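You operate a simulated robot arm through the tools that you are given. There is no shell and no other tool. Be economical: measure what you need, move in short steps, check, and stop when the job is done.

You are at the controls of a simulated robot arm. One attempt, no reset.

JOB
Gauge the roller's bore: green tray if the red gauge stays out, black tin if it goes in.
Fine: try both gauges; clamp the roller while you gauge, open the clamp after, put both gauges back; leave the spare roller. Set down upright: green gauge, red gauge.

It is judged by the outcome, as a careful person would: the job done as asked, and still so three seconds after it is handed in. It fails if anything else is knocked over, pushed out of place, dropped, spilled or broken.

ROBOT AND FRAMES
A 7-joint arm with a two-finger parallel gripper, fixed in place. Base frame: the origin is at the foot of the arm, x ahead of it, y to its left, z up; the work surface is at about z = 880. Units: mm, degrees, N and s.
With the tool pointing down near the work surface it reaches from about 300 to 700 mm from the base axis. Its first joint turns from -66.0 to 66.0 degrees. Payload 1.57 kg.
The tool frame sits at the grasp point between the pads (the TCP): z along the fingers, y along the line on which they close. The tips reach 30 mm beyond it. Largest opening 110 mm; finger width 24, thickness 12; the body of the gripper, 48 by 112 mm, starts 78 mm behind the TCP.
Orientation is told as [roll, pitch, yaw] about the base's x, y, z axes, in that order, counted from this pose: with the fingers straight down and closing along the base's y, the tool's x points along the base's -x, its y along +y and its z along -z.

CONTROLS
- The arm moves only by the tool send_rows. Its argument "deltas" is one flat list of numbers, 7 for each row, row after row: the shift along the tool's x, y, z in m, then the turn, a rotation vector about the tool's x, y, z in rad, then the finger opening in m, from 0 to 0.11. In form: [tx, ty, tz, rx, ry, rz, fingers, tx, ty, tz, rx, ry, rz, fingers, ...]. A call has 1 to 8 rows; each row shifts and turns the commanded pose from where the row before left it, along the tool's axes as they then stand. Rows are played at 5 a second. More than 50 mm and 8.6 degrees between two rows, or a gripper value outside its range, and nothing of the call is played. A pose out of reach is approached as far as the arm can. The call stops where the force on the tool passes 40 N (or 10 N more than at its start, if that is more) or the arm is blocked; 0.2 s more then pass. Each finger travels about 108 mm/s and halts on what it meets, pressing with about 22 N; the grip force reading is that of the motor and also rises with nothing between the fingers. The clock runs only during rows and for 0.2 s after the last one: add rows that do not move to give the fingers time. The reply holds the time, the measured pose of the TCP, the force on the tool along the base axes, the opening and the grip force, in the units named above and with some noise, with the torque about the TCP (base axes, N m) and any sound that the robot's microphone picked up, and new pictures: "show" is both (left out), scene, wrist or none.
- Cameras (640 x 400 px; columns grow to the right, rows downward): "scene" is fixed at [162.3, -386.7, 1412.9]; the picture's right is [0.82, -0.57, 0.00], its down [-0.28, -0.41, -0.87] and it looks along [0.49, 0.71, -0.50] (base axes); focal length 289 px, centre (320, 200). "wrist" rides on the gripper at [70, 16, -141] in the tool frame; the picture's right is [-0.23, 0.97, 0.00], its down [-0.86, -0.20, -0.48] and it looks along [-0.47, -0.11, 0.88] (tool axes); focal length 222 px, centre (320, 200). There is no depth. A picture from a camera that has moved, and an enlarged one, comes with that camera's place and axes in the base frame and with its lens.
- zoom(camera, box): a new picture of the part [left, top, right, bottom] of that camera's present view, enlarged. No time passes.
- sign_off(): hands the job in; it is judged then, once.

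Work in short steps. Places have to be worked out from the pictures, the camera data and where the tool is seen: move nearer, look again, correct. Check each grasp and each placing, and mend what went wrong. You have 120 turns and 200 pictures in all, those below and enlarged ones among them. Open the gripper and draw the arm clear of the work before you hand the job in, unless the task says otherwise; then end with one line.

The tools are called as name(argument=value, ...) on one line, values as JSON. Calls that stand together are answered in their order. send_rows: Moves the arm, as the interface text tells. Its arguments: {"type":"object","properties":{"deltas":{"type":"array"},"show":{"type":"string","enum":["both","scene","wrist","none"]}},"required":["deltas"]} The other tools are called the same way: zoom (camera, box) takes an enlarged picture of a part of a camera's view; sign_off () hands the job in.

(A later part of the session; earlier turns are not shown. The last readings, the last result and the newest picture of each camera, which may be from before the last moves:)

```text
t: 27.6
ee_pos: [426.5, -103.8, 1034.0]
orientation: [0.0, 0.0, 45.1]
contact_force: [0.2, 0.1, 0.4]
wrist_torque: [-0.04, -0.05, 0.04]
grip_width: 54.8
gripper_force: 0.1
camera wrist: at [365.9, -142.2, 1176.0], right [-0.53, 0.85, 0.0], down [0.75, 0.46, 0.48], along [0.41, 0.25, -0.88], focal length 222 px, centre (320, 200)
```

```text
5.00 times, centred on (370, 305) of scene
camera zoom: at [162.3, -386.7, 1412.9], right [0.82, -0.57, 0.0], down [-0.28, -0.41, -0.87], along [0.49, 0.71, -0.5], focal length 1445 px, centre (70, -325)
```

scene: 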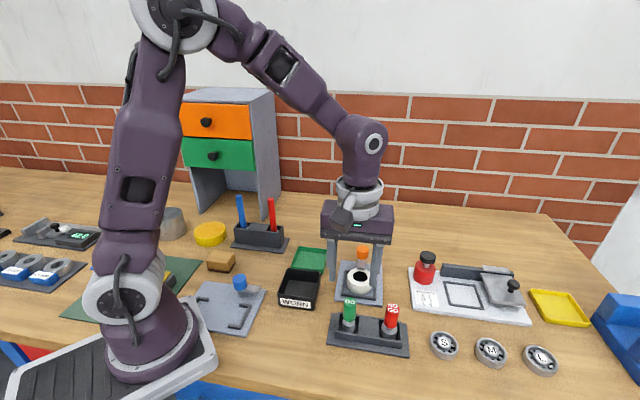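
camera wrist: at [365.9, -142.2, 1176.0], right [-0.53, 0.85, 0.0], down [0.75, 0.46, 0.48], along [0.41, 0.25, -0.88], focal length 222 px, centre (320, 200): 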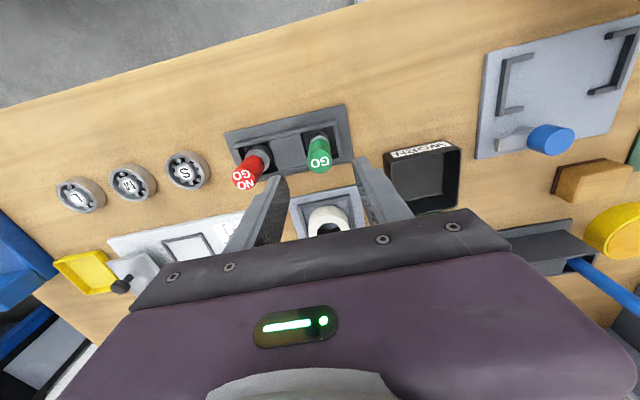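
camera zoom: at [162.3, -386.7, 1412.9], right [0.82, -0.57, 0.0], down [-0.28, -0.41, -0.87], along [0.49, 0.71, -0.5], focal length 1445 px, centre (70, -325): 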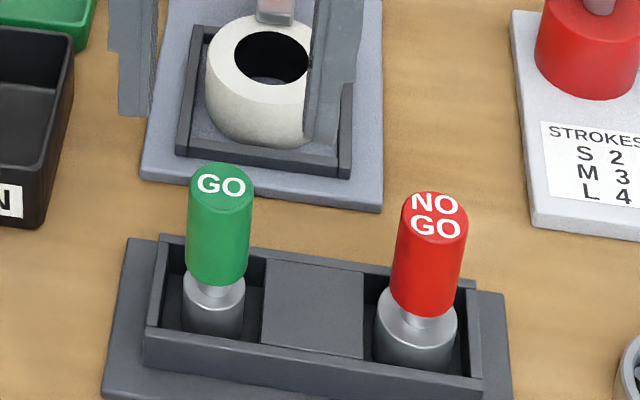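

The GO gauge is back upright. Red sits about 80 mm along the stand, at about (483,-161); I'm moving over it.

send_rows(deltas=[0.0004, -0.04, 0, 0, 0, 0, 0.06, 0.0004, -0.04, 0, 0, 0, 0, 0.06, 0, 0, 0.02, 0, 0, 0, 0.06, 0, 0, 0, 0, 0, 0, 0.06], show="wrist")

zoom(camera="scene", box=[340, 265, 440, 345])

```text
t: 28.6
ee_pos: [482.2, -161.8, 1014.2]
orientation: [0.0, 0.0, 45.1]
contact_force: [-0.3, 0.8, -0.2]
wrist_torque: [0.02, -0.04, -0.02]
grip_width: 60.1
gripper_force: 0.0
camera wrist: at [422.3, -199.5, 1155.2], right [-0.53, 0.85, 0.0], down [0.75, 0.46, 0.48], along [0.41, 0.25, -0.88], focal length 222 px, centre (320, 200)
```

wrist: 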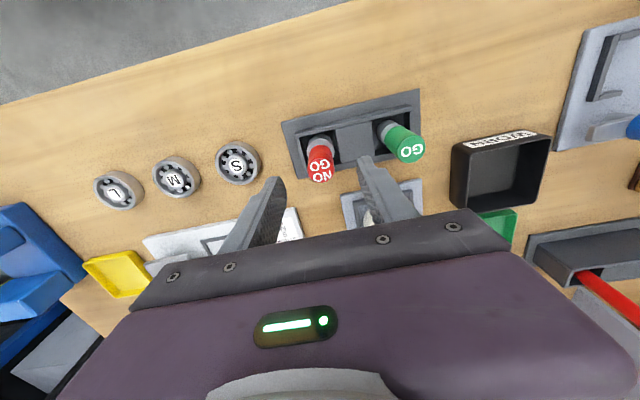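

```text
5.00 times, centred on (390, 305) of scene
camera zoom: at [162.3, -386.8, 1412.9], right [0.82, -0.57, 0.0], down [-0.28, -0.41, -0.87], along [0.49, 0.71, -0.5], focal length 1445 px, centre (-30, -325)
```

zoom: 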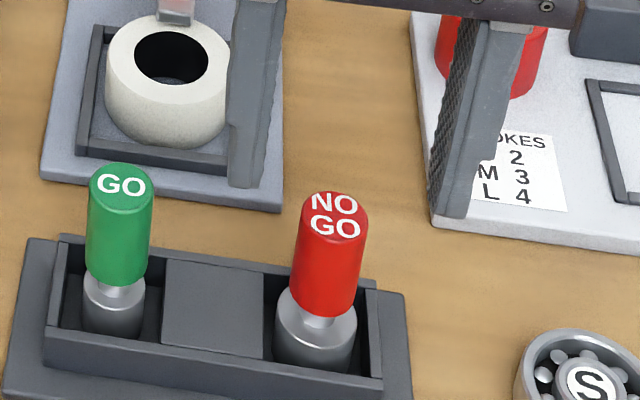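

Aligned within about 1 mm. I'm descending to z≈954.

send_rows(deltas=[0, 0.0005, 0.02, 0, 0, 0, 0.055, 0, 0, 0.02, 0, 0, 0, 0.055, 0, 0, 0.02, 0, 0, 0, 0.055, 0, 0, 0, 0, 0, 0, 0.055], show="none")

zoom(camera="scene", box=[340, 265, 440, 345])

```text
t: 29.6
ee_pos: [482.7, -161.6, 954.8]
orientation: [0.0, 0.0, 45.1]
contact_force: [-0.3, -0.2, -0.3]
wrist_torque: [0.0, 0.0, -0.02]
grip_width: 54.8
gripper_force: 0.0
```

```text
5.00 times, centred on (390, 305) of scene
camera zoom: at [162.3, -386.7, 1412.9], right [0.82, -0.57, 0.0], down [-0.28, -0.41, -0.87], along [0.49, 0.71, -0.5], focal length 1445 px, centre (-30, -325)
```

zoom: 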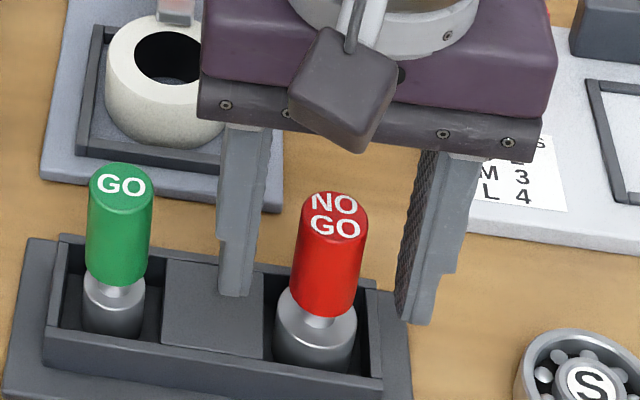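

send_rows(deltas=[0, 0, 0, 0, 0, 0, 0.04, 0, 0, 0, 0, 0, 0, 0.03, 0, 0, 0, 0, 0, 0, 0.018, 0, 0, 0, 0, 0, 0, 0.015, 0, 0, 0, 0, 0, 0, 0.015], show="none")

zoom(camera="scene", box=[340, 265, 440, 345])

```text
t: 30.8
ee_pos: [481.7, -160.3, 954.4]
orientation: [0.0, 0.0, 45.1]
contact_force: [-0.1, -0.5, 0.0]
wrist_torque: [-0.01, -0.01, 0.01]
grip_width: 24.0
gripper_force: 21.9
```

```text
5.00 times, centred on (390, 305) of scene
camera zoom: at [162.3, -386.8, 1412.9], right [0.82, -0.57, 0.0], down [-0.28, -0.41, -0.87], along [0.49, 0.71, -0.5], focal length 1445 px, centre (-30, -325)
```

zoom: 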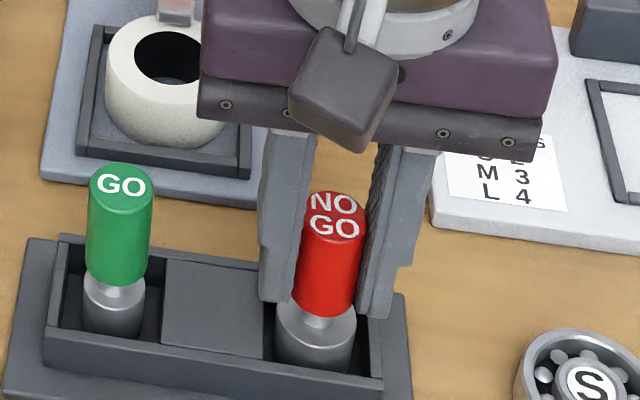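

Red gripped. I'm lifting and carrying it over the bore.

send_rows(deltas=[0, 0, -0.022, 0, 0, 0, 0.015, 0, 0, -0.025, 0, 0, 0, 0.015, 0, 0, -0.025, 0, 0, 0, 0.015, -0.0417, 0.0213, 0, 0, 0, 0, 0.015, -0.0417, 0.0214, 0, 0, 0, 0, 0.015, -0.0416, 0.0214, 0, 0, 0, 0, 0.015, 0, 0, 0.025, 0, 0, 0, 0.015, 0, 0, 0, 0, 0, 0, 0.015], show="none")

zoom(camera="scene", box=[320, 220, 420, 300])

zoom(camera="wrist", box=[260, 100, 400, 220])

```text
t: 32.6
ee_pos: [526.0, -27.3, 1000.2]
orientation: [0.0, 0.0, 45.1]
contact_force: [-0.4, -0.2, -1.6]
wrist_torque: [-0.04, 0.01, -0.03]
grip_width: 24.4
gripper_force: 21.8
```

```text
5.00 times, centred on (370, 260) of scene
camera zoom: at [162.3, -386.7, 1412.9], right [0.82, -0.57, 0.0], down [-0.28, -0.41, -0.87], along [0.49, 0.71, -0.5], focal length 1445 px, centre (70, -100)
```

zoom: 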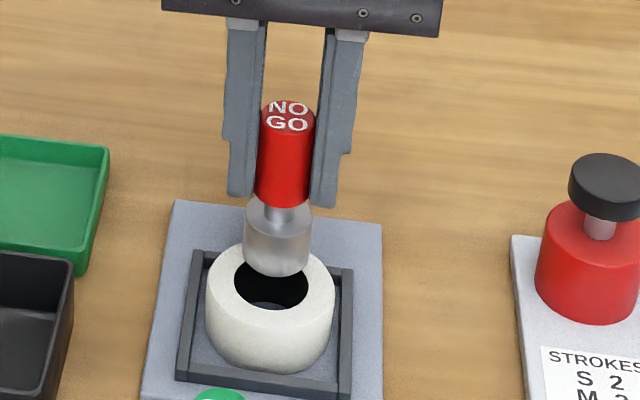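

```text
3.33 times, centred on (330, 160) of wrist
camera zoom: at [464.8, -65.1, 1142.2], right [-0.53, 0.85, 0.0], down [0.75, 0.46, 0.48], along [0.41, 0.25, -0.88], focal length 740 px, centre (287, 333)
```

zoom: 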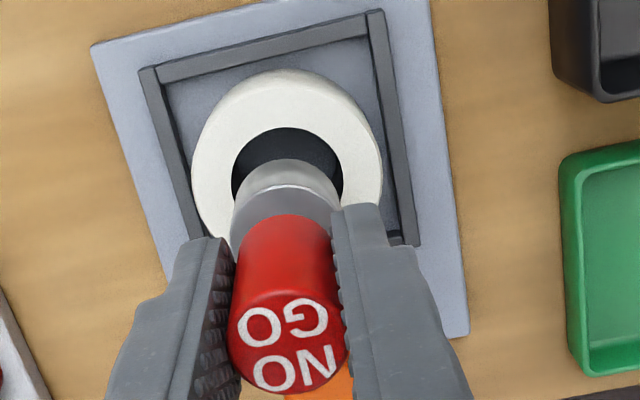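

The red plug looks about 32 mm against a bore of about 35 mm. By both views I should shift about 3.7 mm back toward the cameras and 0.8 mm sideways. I'm correcting, then lowering to just above the bore.

send_rows(deltas=[0.0037, 0.0008, 0, 0, 0, 0, 0.015, 0, 0, 0.01, 0, 0, 0, 0.015, 0, 0, 0, 0, 0, 0, 0.015], show="none")

zoom(camera="scene", box=[345, 255, 395, 295])

zoom(camera="wrist", box=[280, 110, 360, 170])

```text
t: 33.4
ee_pos: [521.8, -29.9, 991.4]
orientation: [0.0, 0.1, 45.2]
contact_force: [0.0, -0.2, -1.6]
wrist_torque: [0.03, -0.02, 0.02]
grip_width: 24.3
gripper_force: 21.7
```

```text
10.00 times, centred on (370, 275) of scene
camera zoom: at [162.3, -386.7, 1412.9], right [0.82, -0.57, 0.0], down [-0.28, -0.41, -0.87], along [0.49, 0.71, -0.5], focal length 2890 px, centre (-180, -550)
```

zoom: 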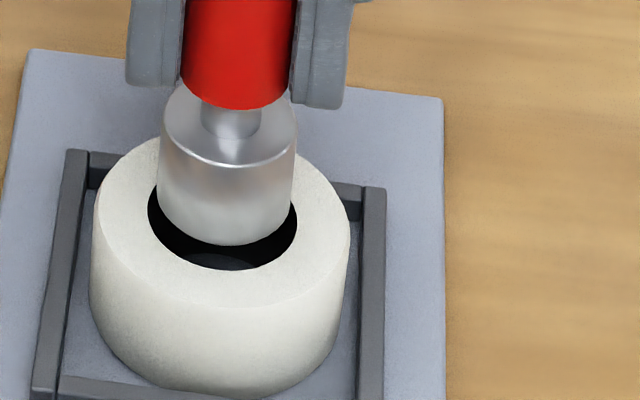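

```text
6.67 times, centred on (320, 140) of wrist
camera zoom: at [461.5, -67.1, 1132.6], right [-0.53, 0.85, 0.0], down [0.75, 0.46, 0.48], along [0.41, 0.25, -0.88], focal length 1481 px, centre (320, 600)
```

zoom: 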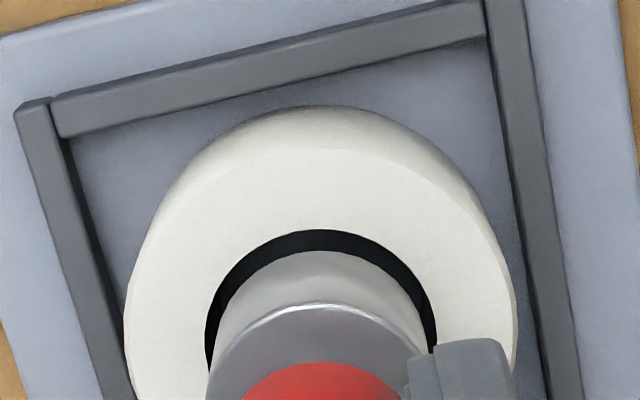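

Plug and bore are aligned within about 0.7 mm all round. I'm lowering slowly and watching the force.

send_rows(deltas=[0, 0.0003, 0.003, 0, 0, 0, 0.015, 0, 0, 0.003, 0, 0, 0, 0.015, 0, 0, 0.003, 0, 0, 0, 0.015, 0, 0, 0, 0, 0, 0, 0.015], show="none")

zoom(camera="scene", box=[345, 255, 395, 295])

```text
t: 34.4
ee_pos: [521.4, -28.8, 982.1]
orientation: [0.0, 0.0, 45.1]
contact_force: [-0.1, 1.0, -1.8]
wrist_torque: [-0.01, 0.03, 0.03]
grip_width: 24.4
gripper_force: 22.2
```

```text
10.00 times, centred on (370, 275) of scene
camera zoom: at [162.3, -386.7, 1412.9], right [0.82, -0.57, 0.0], down [-0.28, -0.41, -0.87], along [0.49, 0.71, -0.5], focal length 2890 px, centre (-180, -550)
```

zoom: 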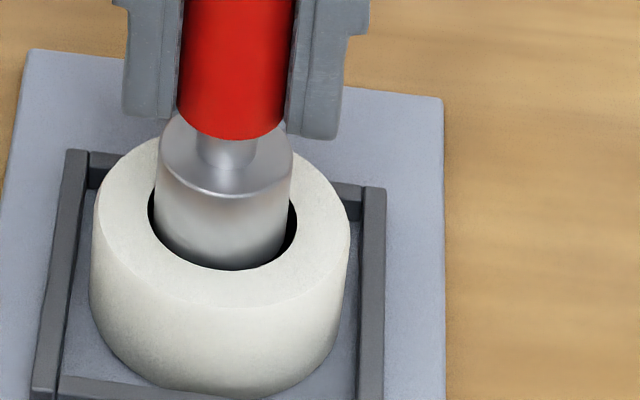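

No contact force; the plug appears to be dropping in. I'm nudging 1 mm off the front edge and continuing.

send_rows(deltas=[-0.001, 0, 0.002, 0, 0, 0, 0.015, 0, 0, 0.003, 0, 0, 0, 0.015, 0, 0, 0, 0, 0, 0, 0.015], show="none")

zoom(camera="scene", box=[345, 255, 395, 295])

zoom(camera="wrist", box=[280, 110, 360, 170])

```text
t: 35.2
ee_pos: [522.6, -28.0, 977.4]
orientation: [0.0, 0.0, 45.1]
contact_force: [0.4, 0.0, -1.5]
wrist_torque: [0.01, 0.03, 0.03]
grip_width: 24.2
gripper_force: 21.7
```

```text
10.00 times, centred on (370, 275) of scene
camera zoom: at [162.3, -386.7, 1412.9], right [0.82, -0.57, 0.0], down [-0.28, -0.41, -0.87], along [0.49, 0.71, -0.5], focal length 2890 px, centre (-180, -550)
```

zoom: 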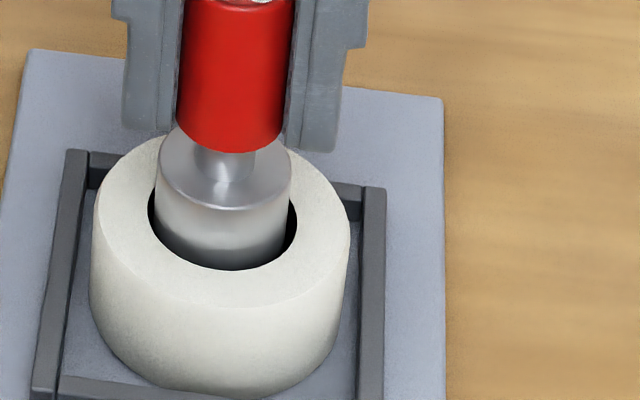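

```text
6.67 times, centred on (320, 140) of wrist
camera zoom: at [462.1, -66.1, 1118.6], right [-0.53, 0.85, 0.0], down [0.75, 0.46, 0.48], along [0.41, 0.25, -0.88], focal length 1481 px, centre (320, 600)
```

zoom: 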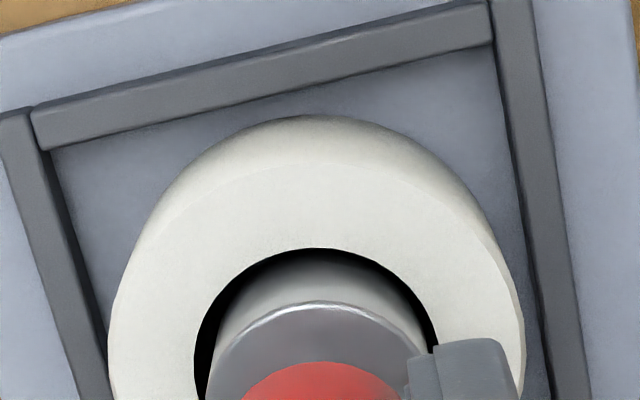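

The red plug is entering the bore with no resistance. I'm continuing down to full depth.

send_rows(deltas=[-0.0005, -0.0003, 0.003, 0, 0, 0, 0.015, 0, 0, 0.003, 0, 0, 0, 0.015, 0, 0, 0.003, 0, 0, 0, 0.015, 0, 0, 0.003, 0, 0, 0, 0.015, 0, 0, 0.003, 0, 0, 0, 0.015, 0, 0, 0, 0, 0, 0, 0.015], show="none")

zoom(camera="scene", box=[345, 255, 395, 295])

```text
t: 36.6
ee_pos: [523.7, -27.9, 962.0]
orientation: [0.0, -0.1, 45.2]
contact_force: [0.2, 0.4, -0.8]
wrist_torque: [-0.01, 0.0, 0.04]
grip_width: 24.2
gripper_force: 21.9
```

```text
10.00 times, centred on (370, 275) of scene
camera zoom: at [162.3, -386.7, 1412.9], right [0.82, -0.57, 0.0], down [-0.28, -0.41, -0.87], along [0.49, 0.71, -0.5], focal length 2890 px, centre (-180, -550)
```

zoom: 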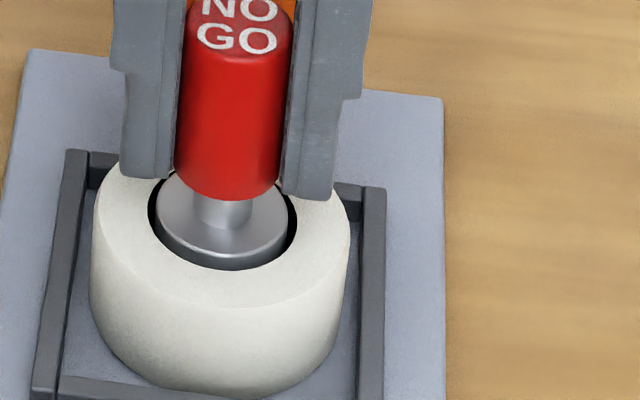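

The red NO-GO gauge goes fully in, so the roller is worn and belongs in the black tin. I'm withdrawing and returning the red gauge to its pocket.

send_rows(deltas=[0, 0, -0.02, 0, 0, 0, 0.015, 0, 0, -0.022, 0, 0, 0, 0.015, 0, 0, -0.022, 0, 0, 0, 0.015, 0.041, -0.0217, 0, 0, 0, 0, 0.015, 0.041, -0.0216, 0, 0, 0, 0, 0.015, 0.0408, -0.0216, 0, 0, 0, 0, 0.015, 0, 0, 0.02, 0, 0, 0, 0.015, 0, 0, 0, 0, 0, 0, 0.015], show="none")

zoom(camera="scene", box=[340, 265, 440, 345])

```text
t: 38.4
ee_pos: [481.7, -161.3, 1007.3]
orientation: [0.0, -0.1, 45.1]
contact_force: [0.3, 0.9, -1.8]
wrist_torque: [0.01, -0.03, -0.01]
grip_width: 24.2
gripper_force: 21.7
```

```text
5.00 times, centred on (390, 305) of scene
camera zoom: at [162.3, -386.8, 1412.9], right [0.82, -0.57, 0.0], down [-0.28, -0.41, -0.87], along [0.49, 0.71, -0.5], focal length 1445 px, centre (-30, -325)
```

zoom: 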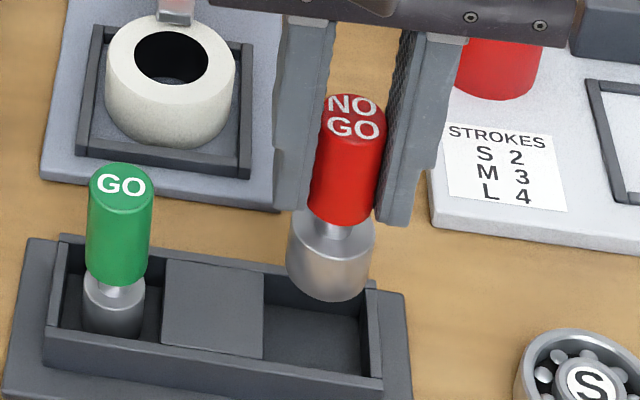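

send_rows(deltas=[0, 0, 0.02, 0, 0, 0, 0.015, 0, 0, 0.02, 0, 0, 0, 0.015, 0, 0, 0.008, 0, 0, 0, 0.015, 0, 0, 0.002, 0, 0, 0, 0.015, 0, 0, 0.001, 0, 0, 0, 0.015, 0, 0, 0, 0, 0, 0, 0.015], show="none")

zoom(camera="scene", box=[340, 265, 440, 345])

```text
t: 39.8
ee_pos: [481.7, -161.7, 955.7]
orientation: [0.1, -0.1, 45.1]
contact_force: [0.3, -0.8, -1.2]
wrist_torque: [-0.02, 0.01, 0.0]
grip_width: 24.2
gripper_force: 22.0
```

```text
5.00 times, centred on (390, 305) of scene
camera zoom: at [162.3, -386.8, 1412.9], right [0.82, -0.57, 0.0], down [-0.28, -0.41, -0.87], along [0.49, 0.71, -0.5], focal length 1445 px, centre (-30, -325)
```

zoom: 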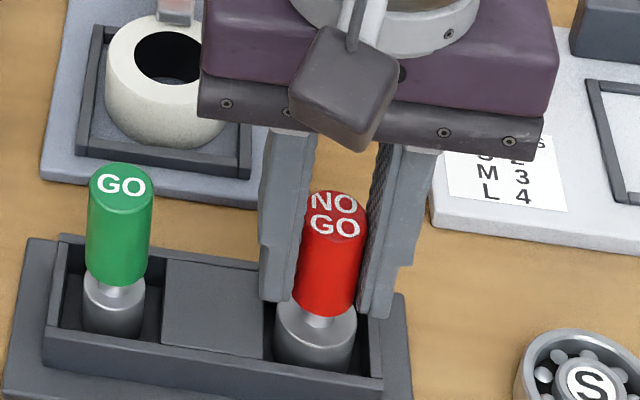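

In the pocket and almost seated; stepping down by 1 mm.

send_rows(deltas=[0, 0, 0.001, 0, 0, 0, 0.015, 0, 0, 0, 0, 0, 0, 0.015], show="none")

```text
t: 40.4
ee_pos: [481.8, -161.3, 954.9]
orientation: [-0.1, 0.0, 45.2]
contact_force: [-1.0, -0.7, 6.5]
wrist_torque: [0.09, 0.15, 0.04]
grip_width: 24.2
gripper_force: 21.4
```

Seated. I'm releasing and rising.

send_rows(deltas=[0, 0, -0.0003, 0, 0, 0, 0.015, 0, 0, 0, 0, 0, 0, 0.03, 0, 0, 0, 0, 0, 0, 0.045, 0, 0, 0, 0, 0, 0, 0.055, 0, 0, -0.045, 0, 0, 0, 0.055, 0, 0, -0.045, 0, 0, 0, 0.055, 0, 0, 0, 0, 0, 0, 0.055], show="none")

zoom(camera="scene", box=[320, 245, 420, 345])

```text
t: 42.0
ee_pos: [480.5, -161.2, 1044.2]
orientation: [0.1, 0.1, 45.1]
contact_force: [-0.3, -1.1, 0.8]
wrist_torque: [0.0, 0.0, 0.01]
grip_width: 55.3
gripper_force: 0.1
```

```text
4.00 times, centred on (370, 295) of scene
camera zoom: at [162.3, -386.7, 1412.9], right [0.82, -0.57, 0.0], down [-0.28, -0.41, -0.87], along [0.49, 0.71, -0.5], focal length 1156 px, centre (120, -180)
```

zoom: 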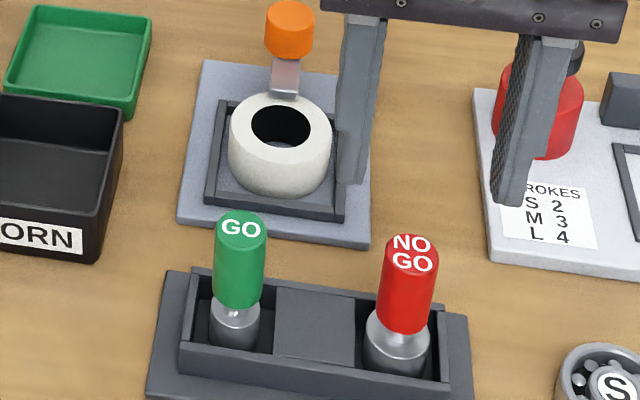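

Both gauges stand upright. Now I'm going back to the knob, turning to yaw -45.

send_rows(deltas=[-0.0462, 0.0167, 0, 0, 0, 0, 0.06, -0.0462, 0.0167, 0, 0, 0, 0, 0.06, -0.0462, 0.0167, 0, 0, 0, 0, 0.06, -0.0462, 0.0167, 0, 0, 0, 0, 0.06, 0, 0, 0, 0, 0, 0.131, 0.06, 0, 0, 0, 0, 0, 0.131, 0.06, 0, 0, 0, 0, 0, 0.131, 0.06, 0, 0, 0, 0, 0, 0.131, 0.06], show="none")

send_rows(deltas=[0, 0, 0, 0, 0, 0.131, 0.06, 0, 0, 0, 0, 0, 0.131, 0.06, 0, 0, 0, 0, 0, 0.131, 0.06, 0, 0, 0, 0, 0, 0.131, 0.06, 0, 0, 0, 0, 0, 0.131, 0.06, 0, 0, 0, 0, 0, 0.131, 0.06, 0, 0, 0, 0, 0, 0.131, 0.06, 0, 0, 0, 0, 0, 0.131, 0.06], show="wrist")

zoom(camera="scene", box=[320, 200, 420, 280])

```text
t: 43.8
ee_pos: [565.1, 19.3, 1044.1]
orientation: [0.0, 0.0, 14.9]
contact_force: [0.3, -0.5, -0.5]
wrist_torque: [-0.01, -0.03, 0.03]
grip_width: 60.1
gripper_force: 0.1
```

```text
t: 45.6
ee_pos: [565.8, 15.5, 1044.0]
orientation: [0.0, 0.0, -45.2]
contact_force: [-0.1, -0.4, -0.5]
wrist_torque: [0.02, 0.02, 0.04]
grip_width: 60.0
gripper_force: 0.0
camera wrist: at [528.2, 78.0, 1186.0], right [0.85, 0.53, 0.0], down [0.46, -0.75, 0.48], along [0.25, -0.41, -0.88], focal length 222 px, centre (320, 200)
```

wrist: 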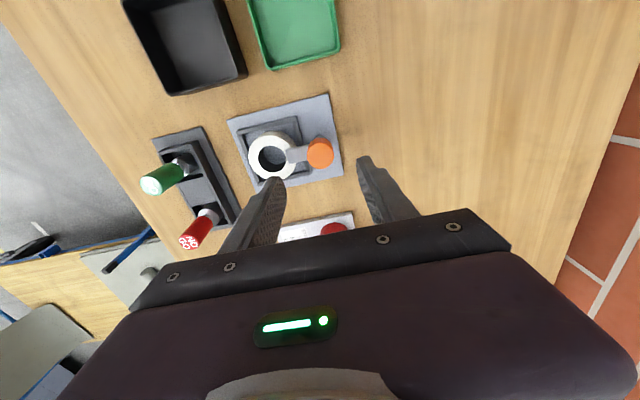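

```text
5.00 times, centred on (370, 240) of scene
camera zoom: at [162.3, -386.7, 1412.9], right [0.82, -0.57, 0.0], down [-0.28, -0.41, -0.87], along [0.49, 0.71, -0.5], focal length 1445 px, centre (70, 0)
```

zoom: 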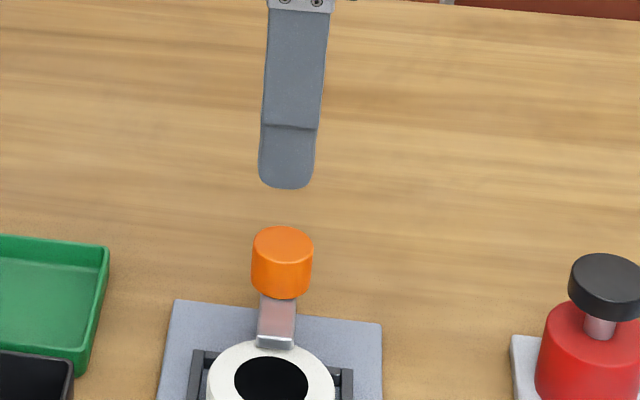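

The knob is at about (566,17.5). I'm adjusting slightly and descending to grip it.

send_rows(deltas=[0.001, 0.0015, 0.043, 0, 0, 0, 0.06, 0, 0, 0.042, 0, 0, 0, 0.06, 0, 0, 0, 0, 0, 0, 0.06, 0, 0, 0, 0, 0, 0, 0.045, 0, 0, 0, 0, 0, 0, 0.03, 0, 0, 0, 0, 0, 0, 0.02, 0, 0, 0, 0, 0, 0, 0.02], show="none")

zoom(camera="scene", box=[320, 230, 420, 310])

```text
t: 47.2
ee_pos: [564.9, 17.7, 959.9]
orientation: [-0.1, 0.1, -45.1]
contact_force: [-8.4, -7.8, -3.3]
wrist_torque: [-0.25, 0.25, -0.03]
grip_width: 29.6
gripper_force: 38.9
```

```text
5.00 times, centred on (370, 270) of scene
camera zoom: at [162.1, -386.9, 1412.9], right [0.82, -0.57, 0.0], down [-0.28, -0.41, -0.87], along [0.49, 0.71, -0.5], focal length 1445 px, centre (70, -150)
```

zoom: 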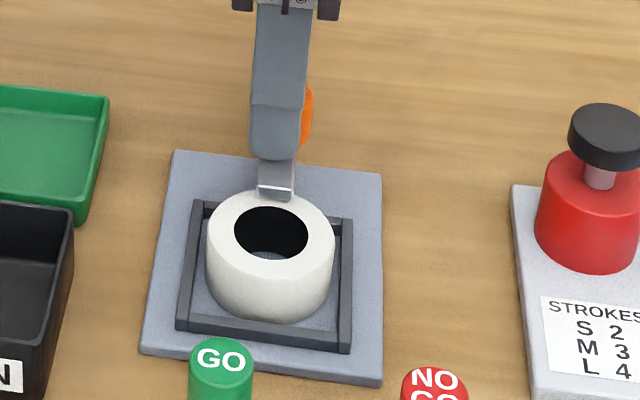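

Gripped. I'm relieving the side load by 1 mm and turning back counter-clockwise.

send_rows(deltas=[0, -0.0012, 0, 0, 0, 0, 0.02, 0, 0, 0, 0, 0, -0.131, 0.02, 0, 0, 0, 0, 0, -0.131, 0.02, 0, 0, 0, 0, 0, -0.131, 0.02], show="none")

zoom(camera="scene", box=[320, 230, 420, 310])

```text
t: 48.2
ee_pos: [564.0, 17.1, 957.9]
orientation: [-0.1, 0.0, -22.5]
contact_force: [-4.8, -12.4, -9.5]
wrist_torque: [-0.35, 0.1, -0.06]
grip_width: 29.6
gripper_force: 39.3
```

```text
5.00 times, centred on (370, 270) of scene
camera zoom: at [162.3, -387.1, 1412.8], right [0.82, -0.57, 0.0], down [-0.28, -0.41, -0.87], along [0.49, 0.71, -0.5], focal length 1445 px, centre (70, -150)
```

zoom: 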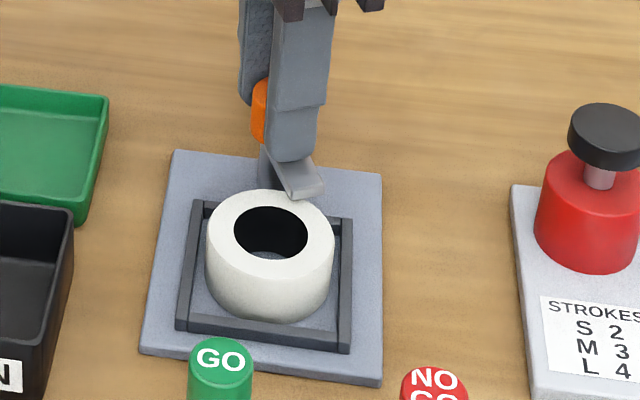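

send_rows(deltas=[0, -0.0015, 0, 0, 0, 0, 0.02, 0, 0, 0, 0, 0, -0.131, 0.02, 0, 0, 0, 0, 0, -0.131, 0.02, 0, 0, 0, 0, 0, -0.131, 0.02, 0, 0, 0, 0, 0, -0.131, 0.02], show="none")

```text
t: 49.4
ee_pos: [564.9, 14.8, 960.3]
orientation: [-0.1, 0.0, 7.6]
contact_force: [-7.3, -16.7, -12.9]
wrist_torque: [-0.49, 0.2, -0.06]
grip_width: 29.6
gripper_force: 39.2
```

send_rows(deltas=[0.0008, -0.002, 0.0006, 0, 0, 0, 0.02, 0, 0, 0, 0, 0, -0.131, 0.02, 0, 0, 0, 0, 0, -0.131, 0.02, 0, 0, 0, 0, 0, -0.131, 0.02, 0, 0, 0, 0, 0, 0, 0.02], show="none")

zoom(camera="scene", box=[320, 230, 420, 310])

```text
t: 50.6
ee_pos: [565.3, 15.2, 959.4]
orientation: [-0.1, 0.0, 30.1]
contact_force: [-1.9, -11.4, 11.9]
wrist_torque: [-0.33, 0.03, -0.01]
grip_width: 29.4
gripper_force: 39.1
```

```text
5.00 times, centred on (370, 270) of scene
camera zoom: at [162.0, -387.0, 1412.9], right [0.82, -0.57, 0.0], down [-0.28, -0.41, -0.87], along [0.49, 0.71, -0.5], focal length 1445 px, centre (70, -150)
```

zoom: 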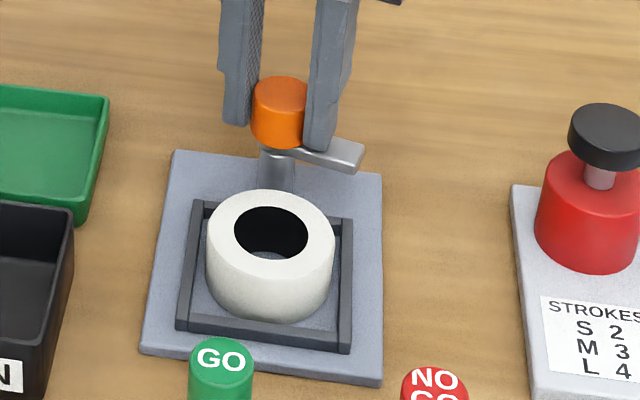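

The last 15°, with a small relief, will bring it back to the original open angle; then I release and rise.

send_rows(deltas=[0.0005, -0.001, 0, 0, 0, -0.131, 0.02, 0, 0, 0, 0, 0, -0.131, 0.02, 0, 0, 0, 0, 0, 0, 0.02, 0, 0, 0, 0, 0, 0, 0.04, 0, 0, 0, 0, 0, 0, 0.06, 0, 0, -0.045, 0, 0, 0, 0.06, 0, 0, -0.045, 0, 0, 0, 0.06, 0, 0, 0, 0, 0, 0, 0.06], show="wrist")

zoom(camera="scene", box=[320, 230, 420, 310])

zoom(camera="scene", box=[255, 230, 375, 320])

```text
t: 52.4
ee_pos: [564.5, 11.3, 1049.5]
orientation: [0.0, 0.0, 45.2]
contact_force: [-0.4, 0.2, 0.8]
wrist_torque: [0.02, -0.01, 0.0]
grip_width: 59.9
gripper_force: 0.1
camera wrist: at [503.8, -25.3, 1190.5], right [-0.53, 0.85, 0.0], down [0.75, 0.46, 0.48], along [0.41, 0.25, -0.88], focal length 222 px, centre (320, 200)
```

wrist: 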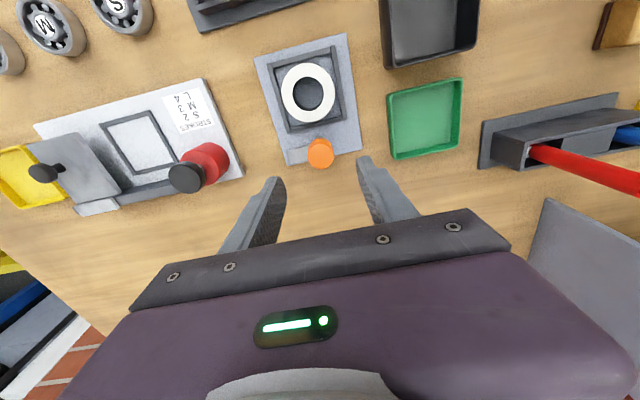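

```text
5.00 times, centred on (370, 270) of scene
camera zoom: at [162.3, -386.7, 1412.9], right [0.82, -0.57, 0.0], down [-0.28, -0.41, -0.87], along [0.49, 0.71, -0.5], focal length 1445 px, centre (70, -150)
```

zoom: 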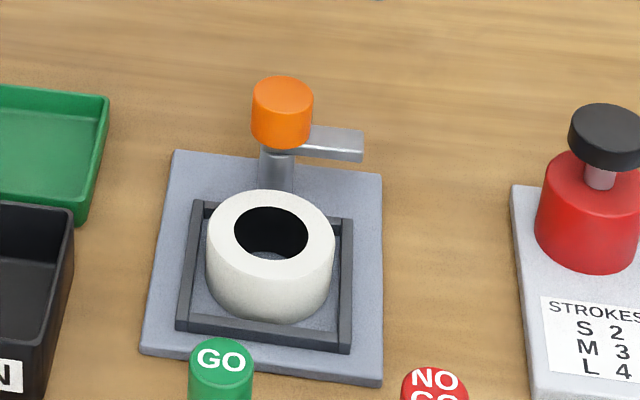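

```text
4.44 times, centred on (315, 275) of scene
camera zoom: at [162.3, -386.7, 1412.9], right [0.82, -0.57, 0.0], down [-0.28, -0.41, -0.87], along [0.49, 0.71, -0.5], focal length 1284 px, centre (342, -133)
```

zoom: 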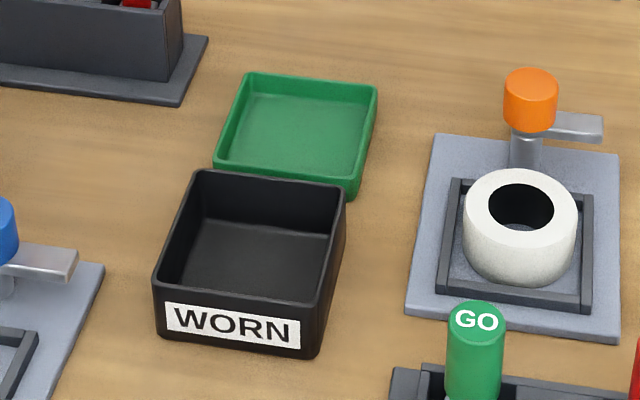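

The clamp is open again. Fingers on both sides of the roller wouldn't fit in the ~80 mm tin, so I'll grip the ring's wall (one finger in the bore, one outside on the -y side). First I position above the roller at yaw 0 with a 23 mm gap.

send_rows(deltas=[0.036, -0.007, 0, 0, 0, 0, 0.06, 0.036, -0.007, 0, 0, 0, 0, 0.05, 0, 0, 0, 0, 0, 0.131, 0.04, 0, 0, 0, 0, 0, 0.131, 0.023, 0, 0, 0, 0, 0, 0.131, 0.023, 0, 0, 0, 0, 0, 0.131, 0.023, 0, 0, 0, 0, 0, 0.131, 0.023, 0, 0, 0, 0, 0, 0.131, 0.023], show="wrist")

zoom(camera="wrist", box=[260, 100, 400, 220])

zoom(camera="scene", box=[320, 220, 420, 300])

```text
t: 54.2
ee_pos: [523.1, -46.9, 1048.7]
orientation: [0.0, 0.0, -0.1]
contact_force: [0.0, 0.2, 0.0]
wrist_torque: [0.02, 0.01, 0.02]
grip_width: 23.2
gripper_force: 0.0
camera wrist: at [453.8, -31.1, 1190.5], right [0.23, 0.97, 0.0], down [0.85, -0.2, 0.48], along [0.47, -0.11, -0.88], focal length 222 px, centre (320, 200)
```

wrist: 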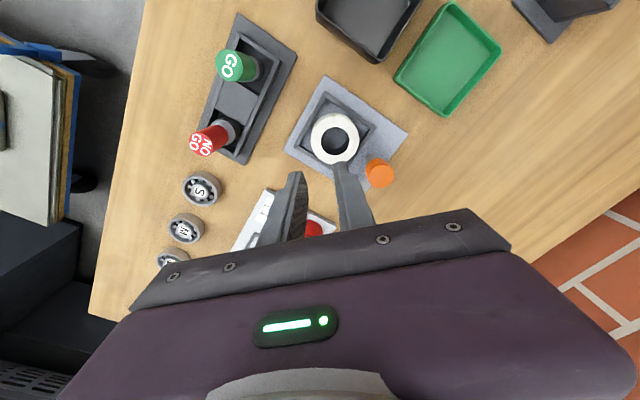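

```text
3.33 times, centred on (330, 160) of wrist
camera zoom: at [453.8, -31.1, 1190.5], right [0.23, 0.97, 0.0], down [0.85, -0.2, 0.48], along [0.47, -0.11, -0.88], focal length 740 px, centre (287, 333)
```

zoom: 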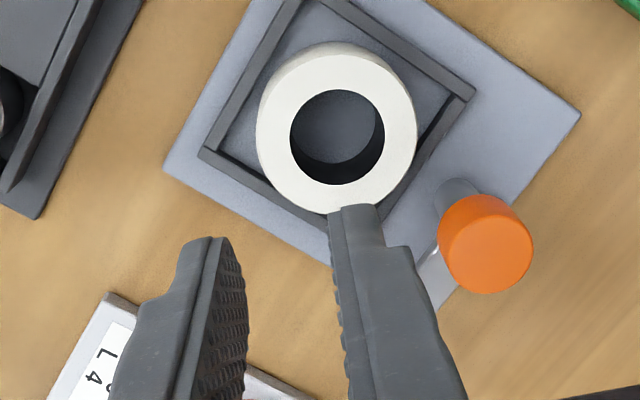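

```text
5.00 times, centred on (370, 260) of scene
camera zoom: at [162.3, -386.7, 1412.9], right [0.82, -0.57, 0.0], down [-0.28, -0.41, -0.87], along [0.49, 0.71, -0.5], focal length 1445 px, centre (70, -100)
```

zoom: 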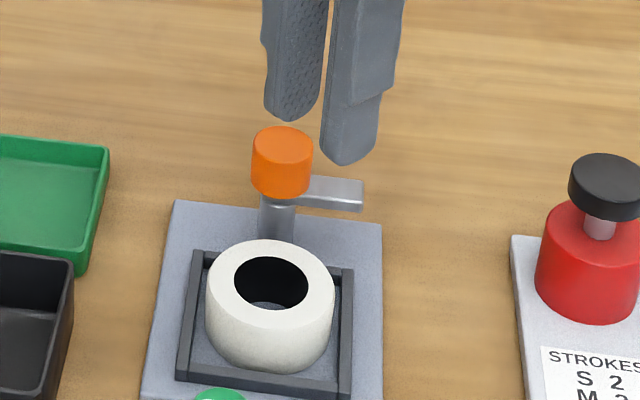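

The unobstructed bore measures at (524,-28.4). I'm correcting TCP to (524,-50) and descending to just above the rim.

send_rows(deltas=[-0.0008, -0.0029, 0.03, 0, 0, 0, 0.023, 0, 0, 0.035, 0, 0, 0, 0.023, 0, 0, 0.027, 0, 0, 0, 0.023, 0, 0, 0, 0, 0, 0, 0.023], show="none")

zoom(camera="wrist", box=[260, 100, 400, 220])

zoom(camera="scene", box=[345, 255, 395, 295])

```text
t: 55.2
ee_pos: [523.2, -50.6, 956.2]
orientation: [0.0, -0.1, 0.0]
contact_force: [-0.4, 0.0, 0.6]
wrist_torque: [0.0, 0.02, 0.02]
grip_width: 22.8
gripper_force: 0.1
```

```text
3.33 times, centred on (330, 160) of wrist
camera zoom: at [454.2, -34.5, 1097.6], right [0.23, 0.97, 0.0], down [0.86, -0.2, 0.48], along [0.47, -0.11, -0.88], focal length 740 px, centre (287, 333)
```

zoom: 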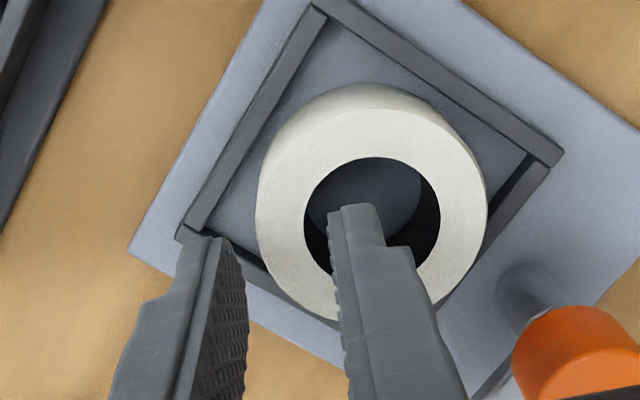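

```text
10.00 times, centred on (370, 275) of scene
camera zoom: at [162.3, -386.7, 1412.9], right [0.82, -0.57, 0.0], down [-0.28, -0.41, -0.87], along [0.49, 0.71, -0.5], focal length 2890 px, centre (-180, -550)
```

zoom: 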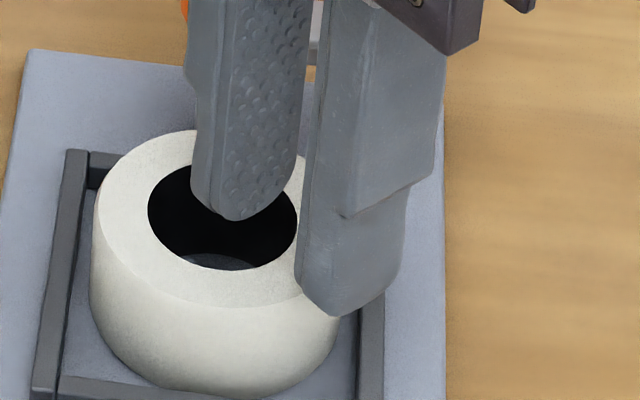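

The inner finger is centred over the bore and the outer one is outside the rim. I'm descending in small steps.

send_rows(deltas=[-0.0008, 0, 0.006, 0, 0, 0, 0.023, 0, 0, 0.006, 0, 0, 0, 0.023, 0, 0, 0.006, 0, 0, 0, 0.023, 0, 0, 0.004, 0, 0, 0, 0.023, 0, 0, 0.003, 0, 0, 0, 0.023, 0, 0, 0, 0, 0, 0, 0.023], show="none")

zoom(camera="wrist", box=[260, 100, 400, 220])

zoom(camera="scene", box=[345, 255, 395, 295])

```text
t: 56.6
ee_pos: [523.6, -51.0, 931.6]
orientation: [0.0, 0.0, 0.0]
contact_force: [-0.3, 0.4, -0.4]
wrist_torque: [0.0, -0.01, -0.01]
grip_width: 23.0
gripper_force: 0.1
```

```text
3.33 times, centred on (330, 160) of wrist
camera zoom: at [454.8, -34.4, 1073.1], right [0.23, 0.97, 0.0], down [0.86, -0.2, 0.48], along [0.47, -0.11, -0.88], focal length 740 px, centre (287, 333)
```

zoom: 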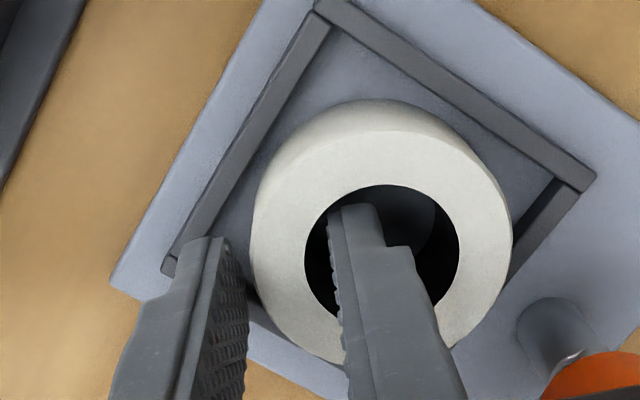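

```text
10.00 times, centred on (370, 275) of scene
camera zoom: at [162.3, -386.7, 1412.9], right [0.82, -0.57, 0.0], down [-0.28, -0.41, -0.87], along [0.49, 0.71, -0.5], focal length 2890 px, centre (-180, -550)
```

zoom: 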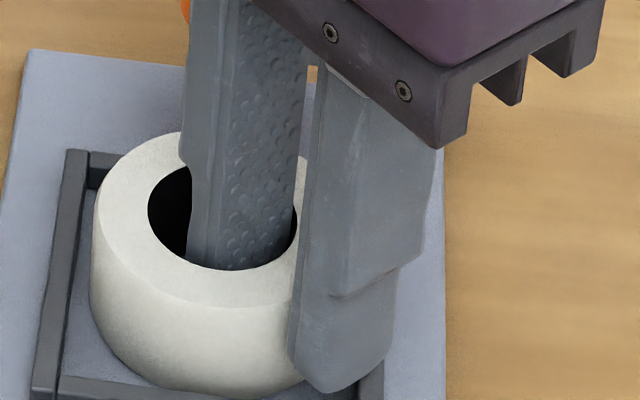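

The fingers are in place around the wall with no contact. Closing.

send_rows(deltas=[0, 0, 0, 0, 0, 0, 0.02, 0, 0, 0, 0, 0, 0, 0.017, 0, 0, 0, 0, 0, 0, 0.013, 0, 0, 0, 0, 0, 0, 0.008, 0, 0, 0, 0, 0, 0, 0.006, 0, 0, 0, 0, 0, 0, 0.006], show="none")

zoom(camera="wrist", box=[260, 100, 400, 220])

zoom(camera="scene", box=[345, 255, 395, 295])

```text
t: 58.0
ee_pos: [524.7, -50.5, 931.0]
orientation: [0.0, 0.0, -0.1]
contact_force: [-1.0, -0.3, 1.0]
wrist_torque: [-0.01, 0.0, 0.04]
grip_width: 15.9
gripper_force: 21.6
```

```text
3.33 times, centred on (330, 160) of wrist
camera zoom: at [454.9, -34.4, 1073.2], right [0.23, 0.97, 0.0], down [0.86, -0.2, 0.48], along [0.47, -0.11, -0.88], focal length 740 px, centre (287, 333)
```

zoom: 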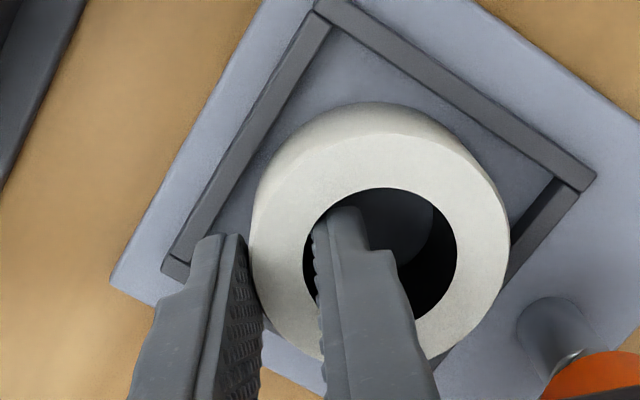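

```text
10.00 times, centred on (370, 275) of scene
camera zoom: at [162.3, -386.8, 1412.9], right [0.82, -0.57, 0.0], down [-0.28, -0.41, -0.87], along [0.49, 0.71, -0.5], focal length 2890 px, centre (-180, -550)
```

zoom: 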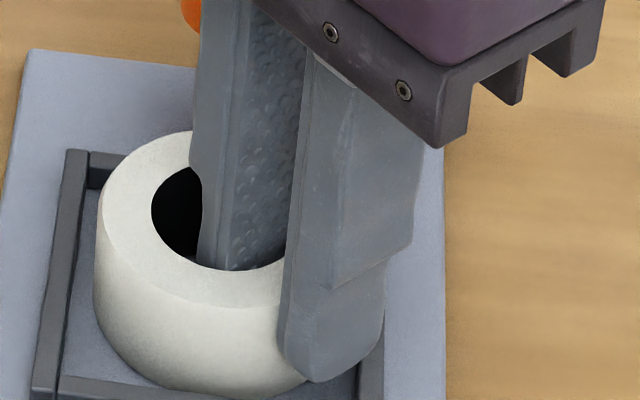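

Wall gripped at 15.9 mm. I'm lifting 70 mm and checking.

send_rows(deltas=[0, 0, -0.01, 0, 0, 0, 0.006, 0, 0, -0.02, 0, 0, 0, 0.006, 0, 0, -0.02, 0, 0, 0, 0.006, 0, 0, -0.02, 0, 0, 0, 0.006, 0, 0, 0, 0, 0, 0, 0.006])

zoom(camera="scene", box=[320, 220, 420, 300])

```text
t: 59.2
ee_pos: [524.9, -50.7, 1001.5]
orientation: [-0.1, -0.1, 0.0]
contact_force: [-0.4, 0.1, -1.1]
wrist_torque: [-0.02, -0.02, 0.0]
grip_width: 15.9
gripper_force: 22.0
camera wrist: at [455.3, -34.0, 1143.1], right [0.23, 0.97, 0.0], down [0.85, -0.2, 0.48], along [0.47, -0.11, -0.88], focal length 222 px, centre (320, 200)
```

scene: 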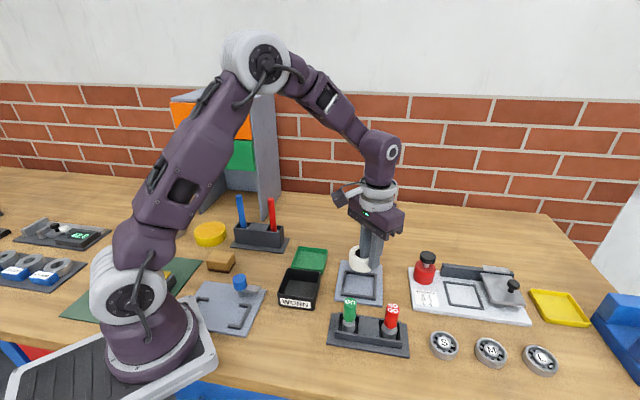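
wrist: 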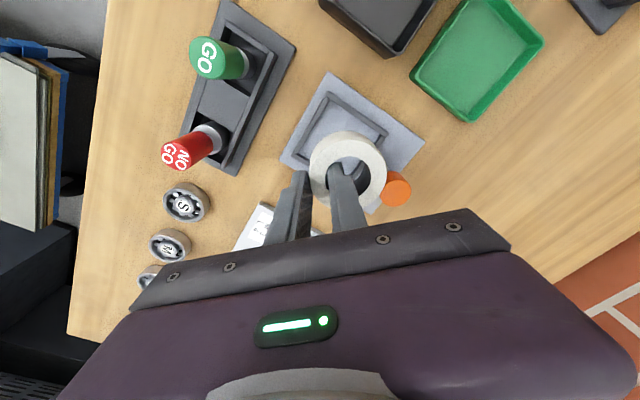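

```text
5.00 times, centred on (370, 260) of scene
camera zoom: at [162.3, -386.7, 1412.9], right [0.82, -0.57, 0.0], down [-0.28, -0.41, -0.87], along [0.49, 0.71, -0.5], focal length 1445 px, centre (70, -100)
```

zoom: 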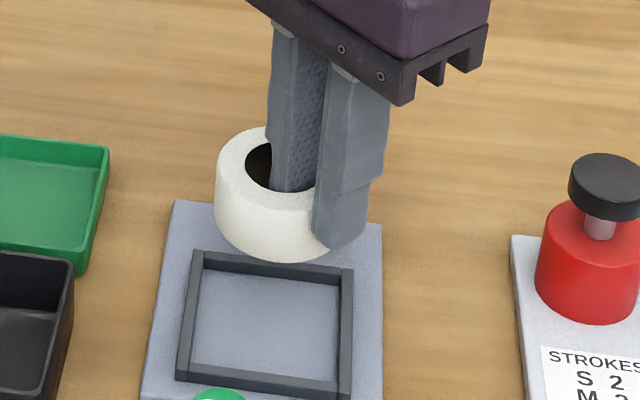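

Held level. I'm moving over the black tin; the roller should end slightly toward its +y corner.

send_rows(deltas=[0.0427, 0.0229, 0, 0, 0, 0, 0.006, 0.0427, 0.0229, 0, 0, 0, 0, 0.006, 0.0426, 0.0229, 0, 0, 0, 0, 0.006, 0, 0, 0, 0, 0, 0, 0.006], show="wrist")

zoom(camera="scene", box=[255, 220, 355, 320])

zoom(camera="wrist", box=[240, 60, 440, 220])

```text
t: 60.2
ee_pos: [394.1, 18.6, 1002.6]
orientation: [0.0, -0.1, -0.1]
contact_force: [0.1, 0.6, -0.8]
wrist_torque: [-0.01, 0.01, -0.02]
grip_width: 15.8
gripper_force: 21.6
camera wrist: at [325.6, 35.2, 1142.9], right [0.23, 0.97, 0.0], down [0.85, -0.2, 0.48], along [0.47, -0.11, -0.88], focal length 222 px, centre (320, 200)
```

wrist: 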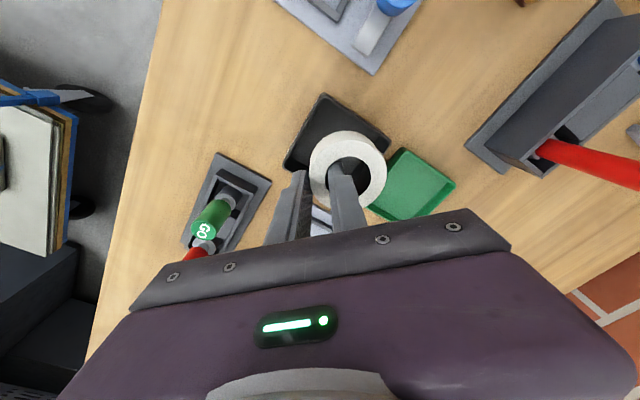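

```text
4.00 times, centred on (305, 270) of scene
camera zoom: at [162.3, -386.7, 1412.9], right [0.82, -0.57, 0.0], down [-0.28, -0.41, -0.87], along [0.49, 0.71, -0.5], focal length 1156 px, centre (380, -80)
```

zoom: 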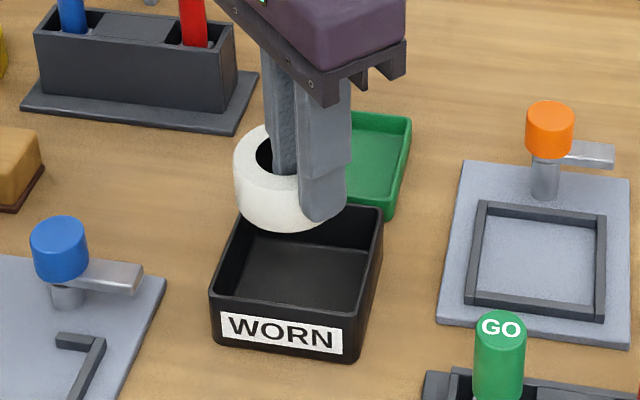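

```text
2.50 times, centred on (340, 140) of wrist
camera zoom: at [325.6, 35.2, 1142.9], right [0.23, 0.97, 0.0], down [0.85, -0.2, 0.48], along [0.47, -0.11, -0.88], focal length 555 px, centre (270, 350)
```

zoom: 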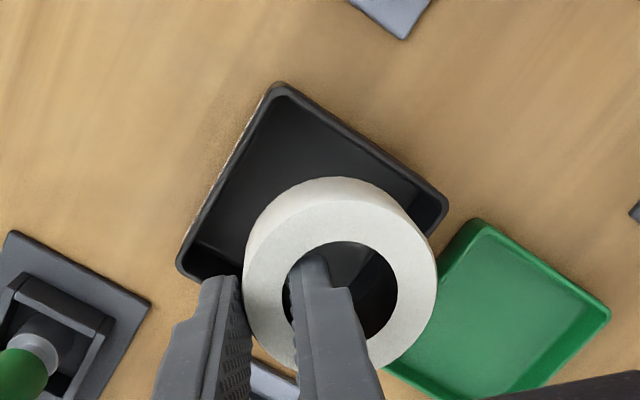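

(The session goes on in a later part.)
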